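You operate a simulated robot arm through the tools that you are given. There is no shell and no other tool. Be economical: measure what you need, move in short steps, check, and stop when the job is done.

The job below is to be done with a simulated robot arm. You get a single attempt, and the scene is never put back.

TASK
Press the read button two times.

It is judged by the outcome, as a careful person would: the job done as asked, and still so three seconds after it is handed in. It fails if anything else is knocked over, pushed out of place, dropped, spilled or broken.

THE ROBOT
A 7-joint arm with a two-finger parallel gripper, fixed in place. Base frame: the origin is at the foot of the arm, x ahead of it, y to its left, z up. Lengths are in m, angles in rad, forces in N, time in s.
Its first joint turns from -1.152 to 1.152 rad. Payload 2.5 kg.
The TCP is the grasp point between the finger pads, 0.023 m short of the fingertips. In the tool frame z runs along the fingers and y along their closing line. The gripper opens to 0.094 m. The fingers are 0.038 m wide and 0.01 m thick; the gripper's body (0.054 by 0.096 m) begins 0.039 m behind the TCP.
Orientation is told as [roll, pitch, yaw] about the base's x, y, z axes, in that order, counted from this pose: with the fingers straight down and closing along the base's y, the tool's x points along the base's -x, its y along +y and its z along -z.

THE INTERFACE
- The arm moves only by the tool servo_tool. Its argument "rows" is a list that holds one entry, the list of rows, each a list of 6 numbers: the shift along the tool's x, y, z in units of 20 mm (1.0 is 20 mm), then the turn, a rotation vector about the tool's x, y, z in units of 4 degrees (1.0 is 4 degrees). In form: [[[x, y, z, ax, ay, az], ...]]. A call has 1 to 20 rows; each row shifts and turns the commanded pose from where the row before left it, along the tool's axes as they then stand. "fingers" is the finger opening in m, from 0 to 0.094, set as the call begins (left out, the last holds). A call with a number of a shift or a turn outside -1 to 1 is refused whole. Each row takes 0.2 s and may step no farther than 0.05 m and 0.15 rad from the row before; otherwise, or with a gripper value out of range, the whole call is refused. Where a pose cannot be reached the arm comes as near as it can. A force on the tool above 40 N (or 10 N above the force at the start of the call, whichever is more), or a blocked arm, ends the call early, and 0.2 s more pass. Each finger travels about 0.108 m/s and halts on what it meets, pressing with about 34 N; the grip force reading is that of the motor and also rises with nothing between the fingers. The clock runs only during rows and for 0.2 s after the last one: add rows that do not move to give the fingers time. The reply holds the time, the measured pose of the TCP, the force on the tool along the base axes, the opening and the grip force, in the units named above and with some noise, and new pictures: "views" is both (left out), scene, wrist or none.
- Cameras (640 x 400 px; columns grow to the right, rows downward): "scene" is fixed at [0.1137, -0.3988, 0.5634]; the picture's right is [0.88, -0.48, 0.00], its down [-0.18, -0.32, -0.93] and it looks along [0.45, 0.82, -0.36] (base axes); focal length 350 px, centre (320, 200). "wrist" rides on the gripper at [-0.039, 0, -0.044] in the tool frame; the picture's right is [0.00, -1.00, 0.00], its down [0.97, 0.00, -0.24] and it looks along [0.24, 0.00, 0.97] (tool axes); focal length 218 px, centre (320, 200).
- point_at(camera, pixels): for up to 12 pixels [column, row] of the newest picture of that camera ("zoom" is the newest enlarged one), the place [x, y, z] in the base frame of the surface seen there, good to about 0.003 m. It takes no simulated time.
- enlarge(camera, box): a new picture of the part [left, top, right, bottom] of that camera's present view, enlarged. It takes no simulated time.
- close_job(): hands the job in; it is judged then, once.

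Keep the steps short. Do not move on a guess: measure, check each grasp and each placing, and mend mistakes. In all there are 60 turns and 120 pictures (those below and enlarged ones count). Leave the gripper open and the arm clear of the work at the hand-in unless told otherwise, and finish with a single line.

The tools are called after "Call:" as a command line: name --argument value ..., lists and objects as JSON in quotes. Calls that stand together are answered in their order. servo_tool: Moves the arm, as the interface text tells. Its arguments: {"type":"object","properties":{"rows":{"type":"array","items":{"type":"array","items":{"type":"array","items":{"type":"number"}}}},"fingers":{"type":"number"},"views":{"type":"string","enum":["both","scene","wrist","none"]}},"required":["rows"]} The other tools are called the same way: point_at (camera, pixels) gives the place of the surface under pixels of a picture; enlarge (camera, box) takes an enlarged picture of a part of a camera's view; close_job () hands the job in.

At the start:

```text
time: 0.0
tool_pos: [0.3205, 0.0858, 0.3499]
tool_rot: [-0.001, -0.001, 0.001]
contact_force: [0.5, -0.6, -0.7]
gripper_width: 0.0942
gripper_force: 0.2
```

scene: 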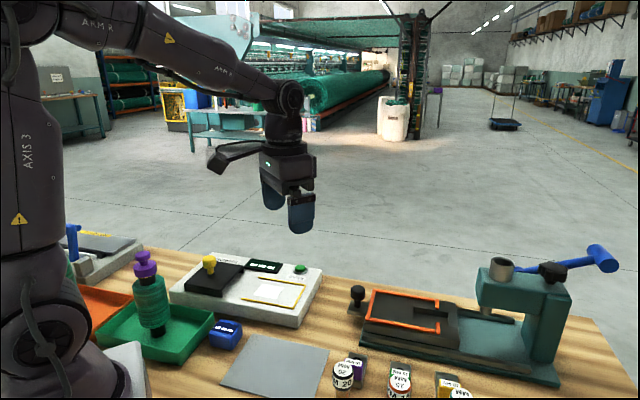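
wrist: 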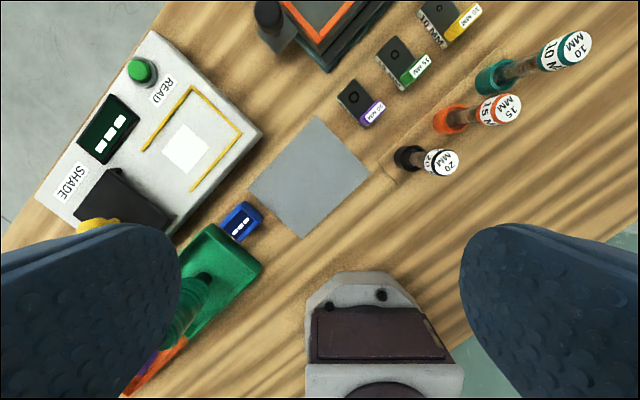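

The green READ button shows at about (142,71) in the wrist picture and (301,268) in the scene. I'll enlarge and measure it.

Call:
enlarge --camera "wrist" --box '[60, 30, 280, 230]'

Call:
enlarge --camera "scene" --box '[160, 230, 340, 340]'

Call:
point_at --camera "wrist" --pixels '[[142, 70], [136, 70], [148, 68], [142, 80], [165, 90], [108, 130], [185, 150], [125, 200], [150, 35], [255, 130]]'

Call:
point_at --camera "scene" --pixels '[[301, 266], [301, 270], [264, 266], [208, 262], [315, 272]]'

```text
2.00 times, centred on (170, 130) of wrist
```

zoom: 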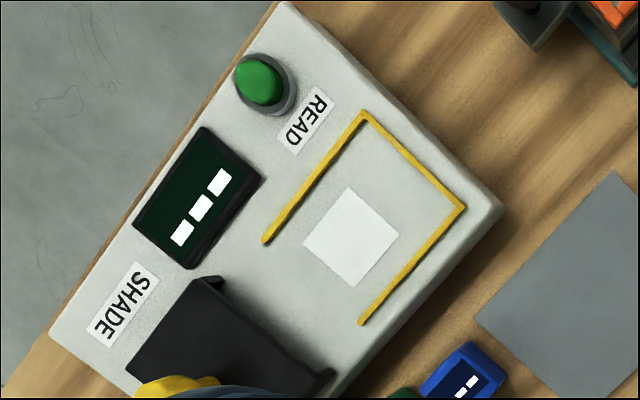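

```text
3.56 times, centred on (250, 285) of scene
```

zoom: 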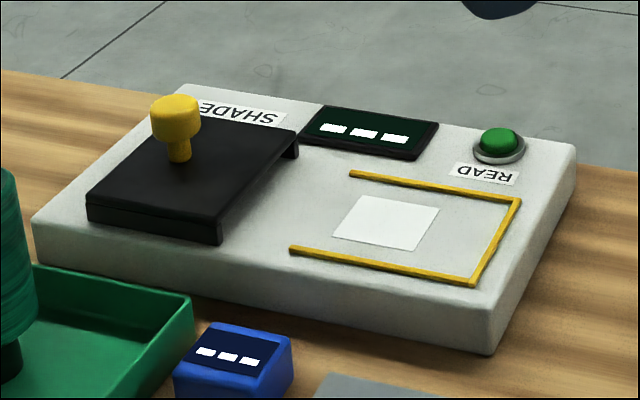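

```text
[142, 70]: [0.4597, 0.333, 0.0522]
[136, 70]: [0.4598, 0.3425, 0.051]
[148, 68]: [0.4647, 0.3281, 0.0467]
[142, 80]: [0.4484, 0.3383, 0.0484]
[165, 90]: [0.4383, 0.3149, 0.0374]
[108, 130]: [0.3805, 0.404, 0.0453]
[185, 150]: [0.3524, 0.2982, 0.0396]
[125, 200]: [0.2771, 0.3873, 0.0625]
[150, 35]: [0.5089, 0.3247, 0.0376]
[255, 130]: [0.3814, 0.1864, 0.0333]
```

```text
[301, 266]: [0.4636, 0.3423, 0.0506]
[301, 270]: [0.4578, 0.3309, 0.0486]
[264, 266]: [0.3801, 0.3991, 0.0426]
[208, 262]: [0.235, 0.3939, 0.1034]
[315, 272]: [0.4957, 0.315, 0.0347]
```

The button cap is at about (0.460, 0.335), with its top near z 0.052. I'll close the fingers and move over it, staying high.

Call:
servo_tool --rows '[[[-0.536, 0.96, 0, 0, 0, 0], [-0.536, 0.96, 0, 0, 0, 0], [-0.536, 0.96, 0, 0, 0, 0], [-0.536, 0.96, 0, 0, 0, 0], [-0.536, 0.96, 0, 0, 0, 0], [-0.536, 0.96, 0, 0, 0, 0], [-0.536, 0.96, 0, 0, 0, 0], [-0.536, 0.96, 0, 0, 0, 0], [-0.536, 0.96, 0, 0, 0, 0], [-0.536, 0.96, 0, 0, 0, 0], [-0.536, 0.96, 0, 0, 0, 0], [-0.536, 0.96, 0, 0, 0, 0], [-0.536, 0.96, 0, 0, 0, 0], [0, 0, 0, 0, 0, 0]]]' --fingers 0

```text
time: 3.0
tool_pos: [0.4568, 0.3336, 0.349]
tool_rot: [-0.002, 0.002, 0.001]
contact_force: [0.3, -0.3, -0.5]
gripper_width: 0.0003
gripper_force: 34.0
```

scene: 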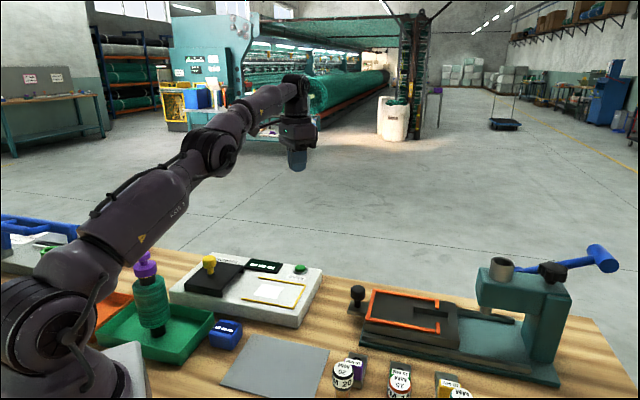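
wrist: 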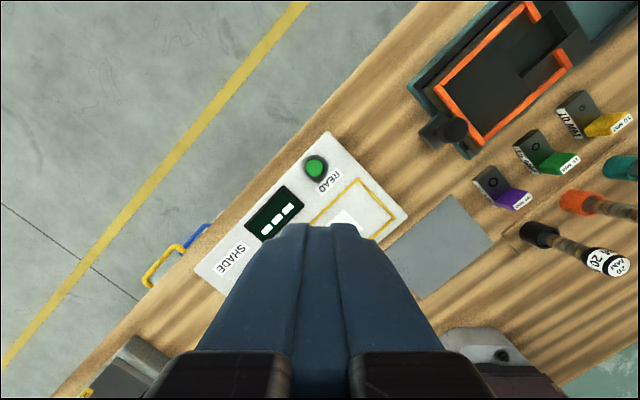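

The button is now at (316,167) in the wrist picture. I'll measure it again from here.

Call:
point_at --camera "wrist" --pixels '[[316, 166], [311, 166], [321, 166], [316, 161], [316, 171], [330, 150], [360, 170], [130, 240], [430, 190]]'

Call:
enlarge --camera "wrist" --box '[270, 130, 370, 200]'

```text
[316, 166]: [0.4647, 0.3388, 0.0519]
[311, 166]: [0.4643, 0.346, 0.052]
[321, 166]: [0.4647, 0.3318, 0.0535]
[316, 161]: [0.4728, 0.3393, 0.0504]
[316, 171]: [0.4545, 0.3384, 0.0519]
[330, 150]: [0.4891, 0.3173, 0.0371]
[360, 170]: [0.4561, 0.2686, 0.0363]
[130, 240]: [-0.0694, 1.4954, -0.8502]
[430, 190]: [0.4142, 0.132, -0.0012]
```

```text
5.71 times, centred on (320, 165) of wrist
```

zoom: 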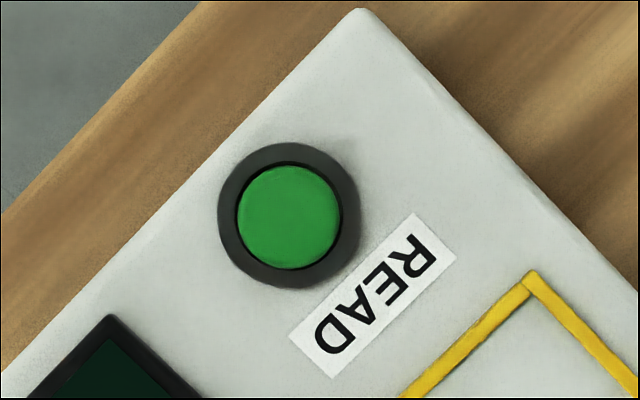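

The cap centre is about (0.460, 0.340), 28 mm across, with its top at z≈0.052. The bench itself measures z≈0, not the stated 0.053, so I won't trust height until contact. I'll shift 3 mm in x and 6 mm in y, then lower to TCP z≈0.15.

Call:
servo_tool --rows '[[[-0.16, 0.32, 0, 0, 0, 0], [0, 0, 1, 0, 0, 0], [0, 0, 1, 0, 0, 0], [0, 0, 1, 0, 0, 0], [0, 0, 1, 0, 0, 0], [0, 0, 1, 0, 0, 0], [0, 0, 1, 0, 0, 0], [0, 0, 1, 0, 0, 0], [0, 0, 1, 0, 0, 0], [0, 0, 1, 0, 0, 0], [0, 0, 1, 0, 0, 0], [0, 0, 0, 0, 0, 0]]]'

```text
time: 5.6
tool_pos: [0.4577, 0.3354, 0.1467]
tool_rot: [0.0, -0.001, -0.001]
contact_force: [0.6, 0.3, -1.0]
gripper_width: 0.0
gripper_force: 34.2
out of reach, approached as far as the arm can: row 1
```

scene: 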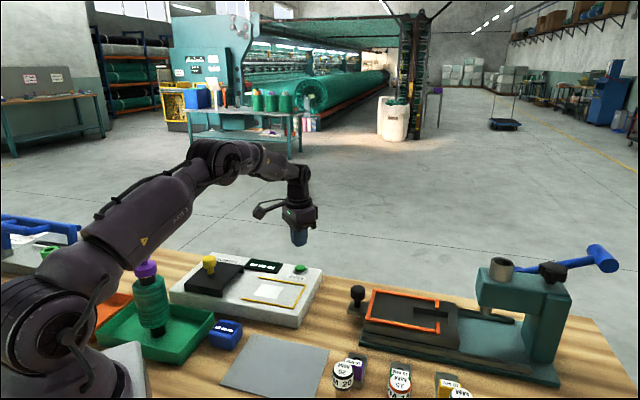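
wrist: 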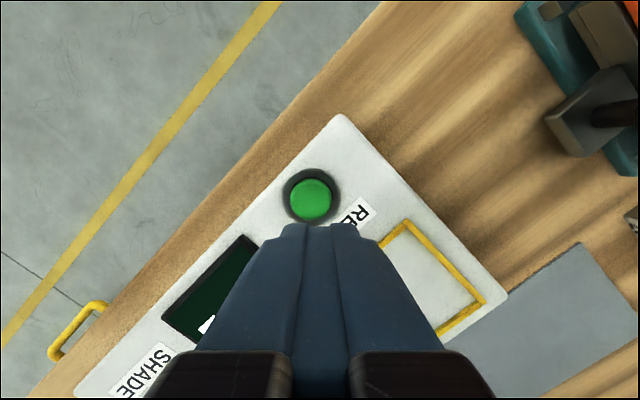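

The button now sits at (311,199) in the wrist picture, just ahead of the tips. I'll measure it again.

Call:
point_at --camera "wrist" --pixels '[[311, 199], [292, 199], [329, 199], [311, 181], [311, 216], [340, 130], [318, 240]]'

Call:
point_at --camera "scene" --pixels '[[300, 243], [301, 266], [301, 270]]'

```text
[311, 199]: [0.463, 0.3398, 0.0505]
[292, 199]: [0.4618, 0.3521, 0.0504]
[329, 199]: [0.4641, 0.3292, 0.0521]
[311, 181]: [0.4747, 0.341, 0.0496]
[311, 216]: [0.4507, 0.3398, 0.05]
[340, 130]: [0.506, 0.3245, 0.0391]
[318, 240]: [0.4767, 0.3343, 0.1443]
```

```text
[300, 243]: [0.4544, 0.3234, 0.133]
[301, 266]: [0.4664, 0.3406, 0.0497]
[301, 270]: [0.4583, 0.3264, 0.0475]
```

The button centre is (0.463, 0.340) and its top is at z≈0.050. I'll shift 5 mm each in x and y, and lower so the tips hover about 12 mm above it.

Call:
servo_tool --rows '[[[0, 0, 0.8, 0, 0, 0], [0, 0, 0.8, 0, 0, 0], [-0.25, 0.23, 0.8, 0, 0, 0], [0, 0, 0.65, 0, 0, 0], [0, 0, 0, 0, 0, 0]]]'

```text
time: 6.8
tool_pos: [0.4627, 0.3412, 0.0849]
tool_rot: [0.0, -0.001, -0.001]
contact_force: [0.1, -1.2, 0.1]
gripper_width: 0.0
gripper_force: 33.8
```

scene: 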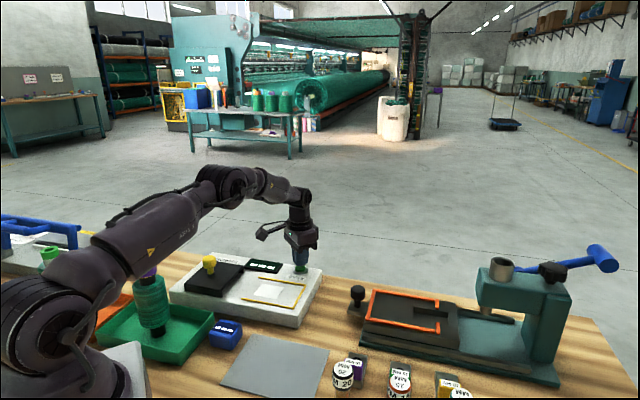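
wrist: 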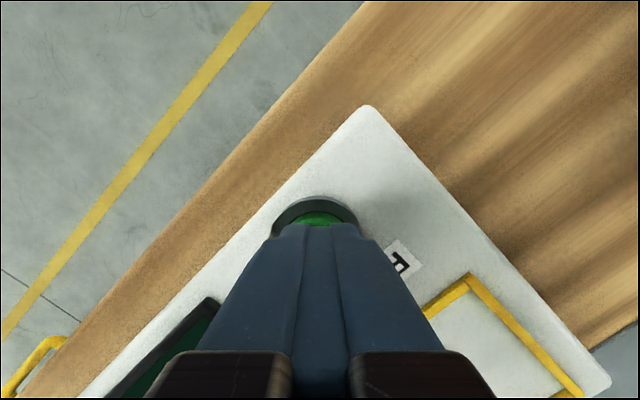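

The tips are centred over the cap. I'll lower 10 mm, then go in 1 mm steps and watch the force.

Call:
servo_tool --rows '[[[0, 0, 0.25, 0, 0, 0], [0, 0, 0.25, 0, 0, 0], [0, 0, 0.05, 0, 0, 0], [0, 0, 0.05, 0, 0, 0], [0, 0, 0, 0, 0, 0]]]' --views "none"

Call:
enlarge --camera "scene" --box '[220, 220, 340, 300]'

```text
time: 8.0
tool_pos: [0.4616, 0.3405, 0.0748]
tool_rot: [0.001, 0.0, 0.001]
contact_force: [1.2, 0.8, 2.0]
gripper_width: 0.0
gripper_force: 34.1
```

```text
5.00 times, centred on (280, 260) of scene
```

zoom: 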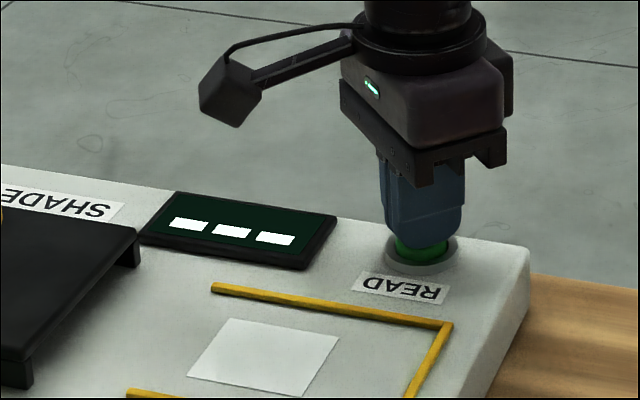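

The force is about 2 N, so the tips are just touching, and the display still shows dashes. I'll go down another 3 mm in 1 mm steps.

Call:
servo_tool --rows '[[[0, 0, 0.05, 0, 0, 0], [0, 0, 0.05, 0, 0, 0], [0, 0, 0.05, 0, 0, 0], [0, 0, 0, 0, 0, 0]]]' --views "none"

Call:
enlarge --camera "scene" --box '[220, 220, 340, 300]'

```text
time: 9.0
tool_pos: [0.4623, 0.3403, 0.0716]
tool_rot: [0.0, -0.001, 0.0]
contact_force: [-0.8, -2.0, 2.9]
gripper_width: 0.0
gripper_force: 33.8
```

```text
5.00 times, centred on (280, 260) of scene
```

zoom: 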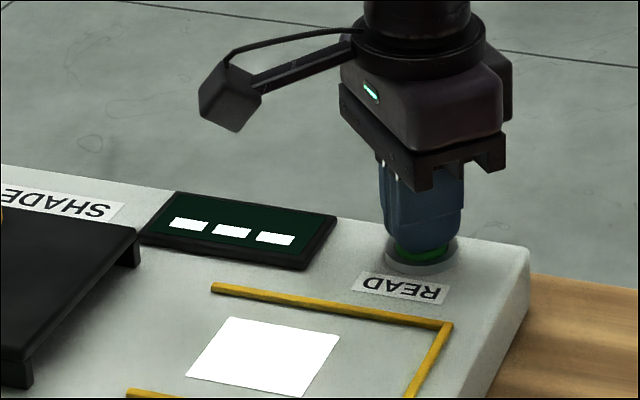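

The white window has lit up, so the first press has registered. I'll lift about 12 mm to release fully and check.

Call:
servo_tool --rows '[[[0, 0, -0.2, 0, 0, 0], [0, 0, -0.2, 0, 0, 0], [0, 0, -0.2, 0, 0, 0], [0, 0, 0, 0, 0, 0]]]' --views "none"

Call:
enlarge --camera "scene" --box '[220, 220, 340, 300]'

```text
time: 10.0
tool_pos: [0.4617, 0.3423, 0.0831]
tool_rot: [0.0, 0.001, 0.0]
contact_force: [0.5, -0.8, -0.8]
gripper_width: 0.0
gripper_force: 33.7
```

```text
5.00 times, centred on (280, 260) of scene
```

zoom: 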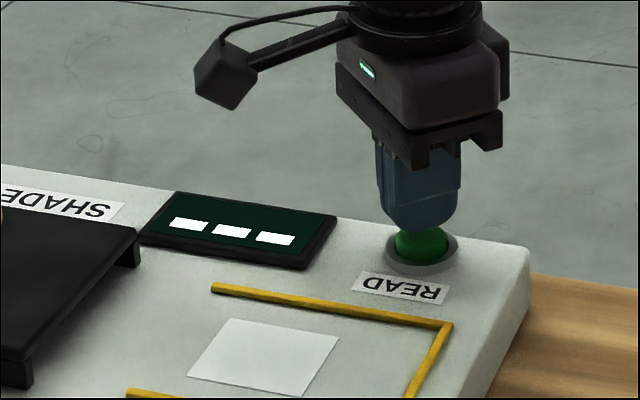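

The cap is back up and the window is dark again, so that was one full press. I'll make the second the same way, going down 12 mm.

Call:
servo_tool --rows '[[[0, 0, 0.2, 0, 0, 0], [0, 0, 0.2, 0, 0, 0], [0, 0, 0.1, 0, 0, 0], [0, 0, 0.1, 0, 0, 0], [0, 0, 0, 0, 0, 0]]]' --views "none"

Call:
enlarge --camera "scene" --box '[220, 220, 340, 300]'

```text
time: 11.2
tool_pos: [0.461, 0.3414, 0.0703]
tool_rot: [0.0, 0.0, 0.0]
contact_force: [-0.6, -1.7, 2.6]
gripper_width: 0.0002
gripper_force: 34.2
```

```text
5.00 times, centred on (280, 260) of scene
```

zoom: 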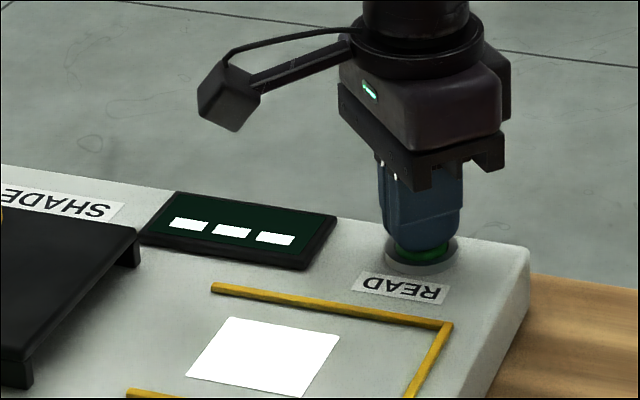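

The window lit up again, so the second press registered. I'll lift straight up well clear, then open the gripper.

Call:
servo_tool --rows '[[[0, 0, -0.3, 0, 0, 0], [0, 0, -0.7, 0, 0, 0], [0, 0, -1, 0, 0, 0], [0, 0, -1, 0, 0, 0], [0, 0, -1, 0, 0, 0], [0, 0, -1, 0, 0, 0], [0, 0, -1, 0, 0, 0], [0, 0, -1, 0, 0, 0], [0, 0, 0, 0, 0, 0]]]' --views "none"

Call:
servo_tool --rows '[[[0, 0, -0.5, 0, 0, 0], [0, 0, 0, 0, 0, 0], [0, 0, 0, 0, 0, 0], [0, 0, 0, 0, 0, 0]]]' --fingers 0.094

Call:
enlarge --camera "scene" --box '[220, 220, 340, 300]'

```text
time: 13.2
tool_pos: [0.4627, 0.341, 0.2131]
tool_rot: [0.0, 0.001, -0.001]
contact_force: [0.8, 0.5, -0.8]
gripper_width: 0.0
gripper_force: 34.1
```

```text
time: 14.2
tool_pos: [0.4633, 0.3398, 0.2227]
tool_rot: [0.0, -0.002, 0.0]
contact_force: [-0.3, -0.1, 0.4]
gripper_width: 0.094
gripper_force: 0.1
```

scene: 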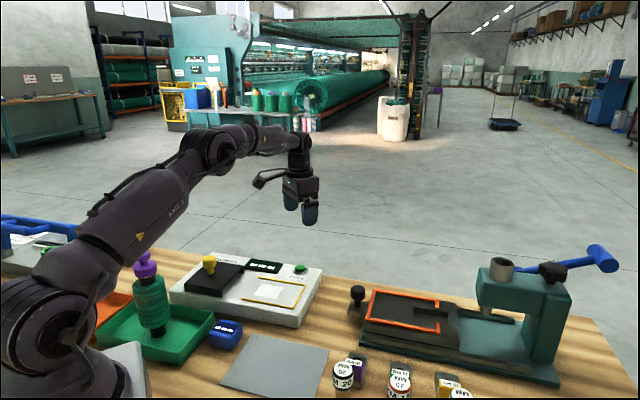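
wrist: 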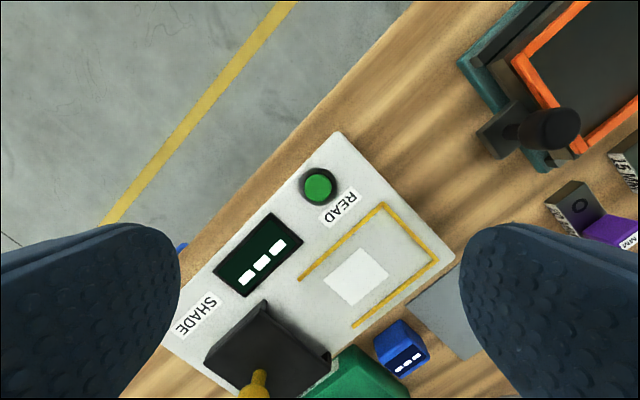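

```text
5.00 times, centred on (280, 260) of scene
```

zoom: 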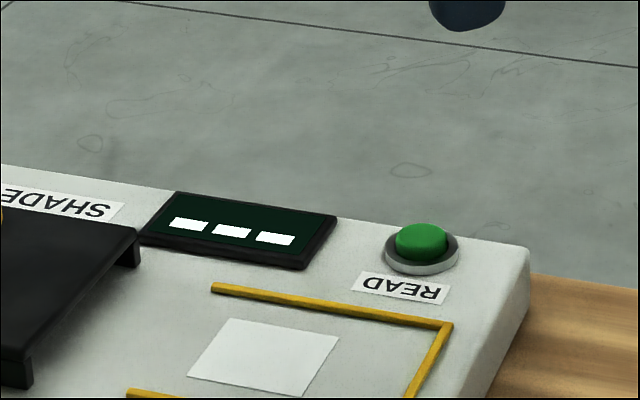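

Both presses lit the window, the button has come back up, nothing else has moved, and the gripper is open and clear. I'm handing the job in.

Call:
close_job

```text
The job is handed in.
```

I pressed the READ button twice; the white window lit on each press, and the display still shows dashes.
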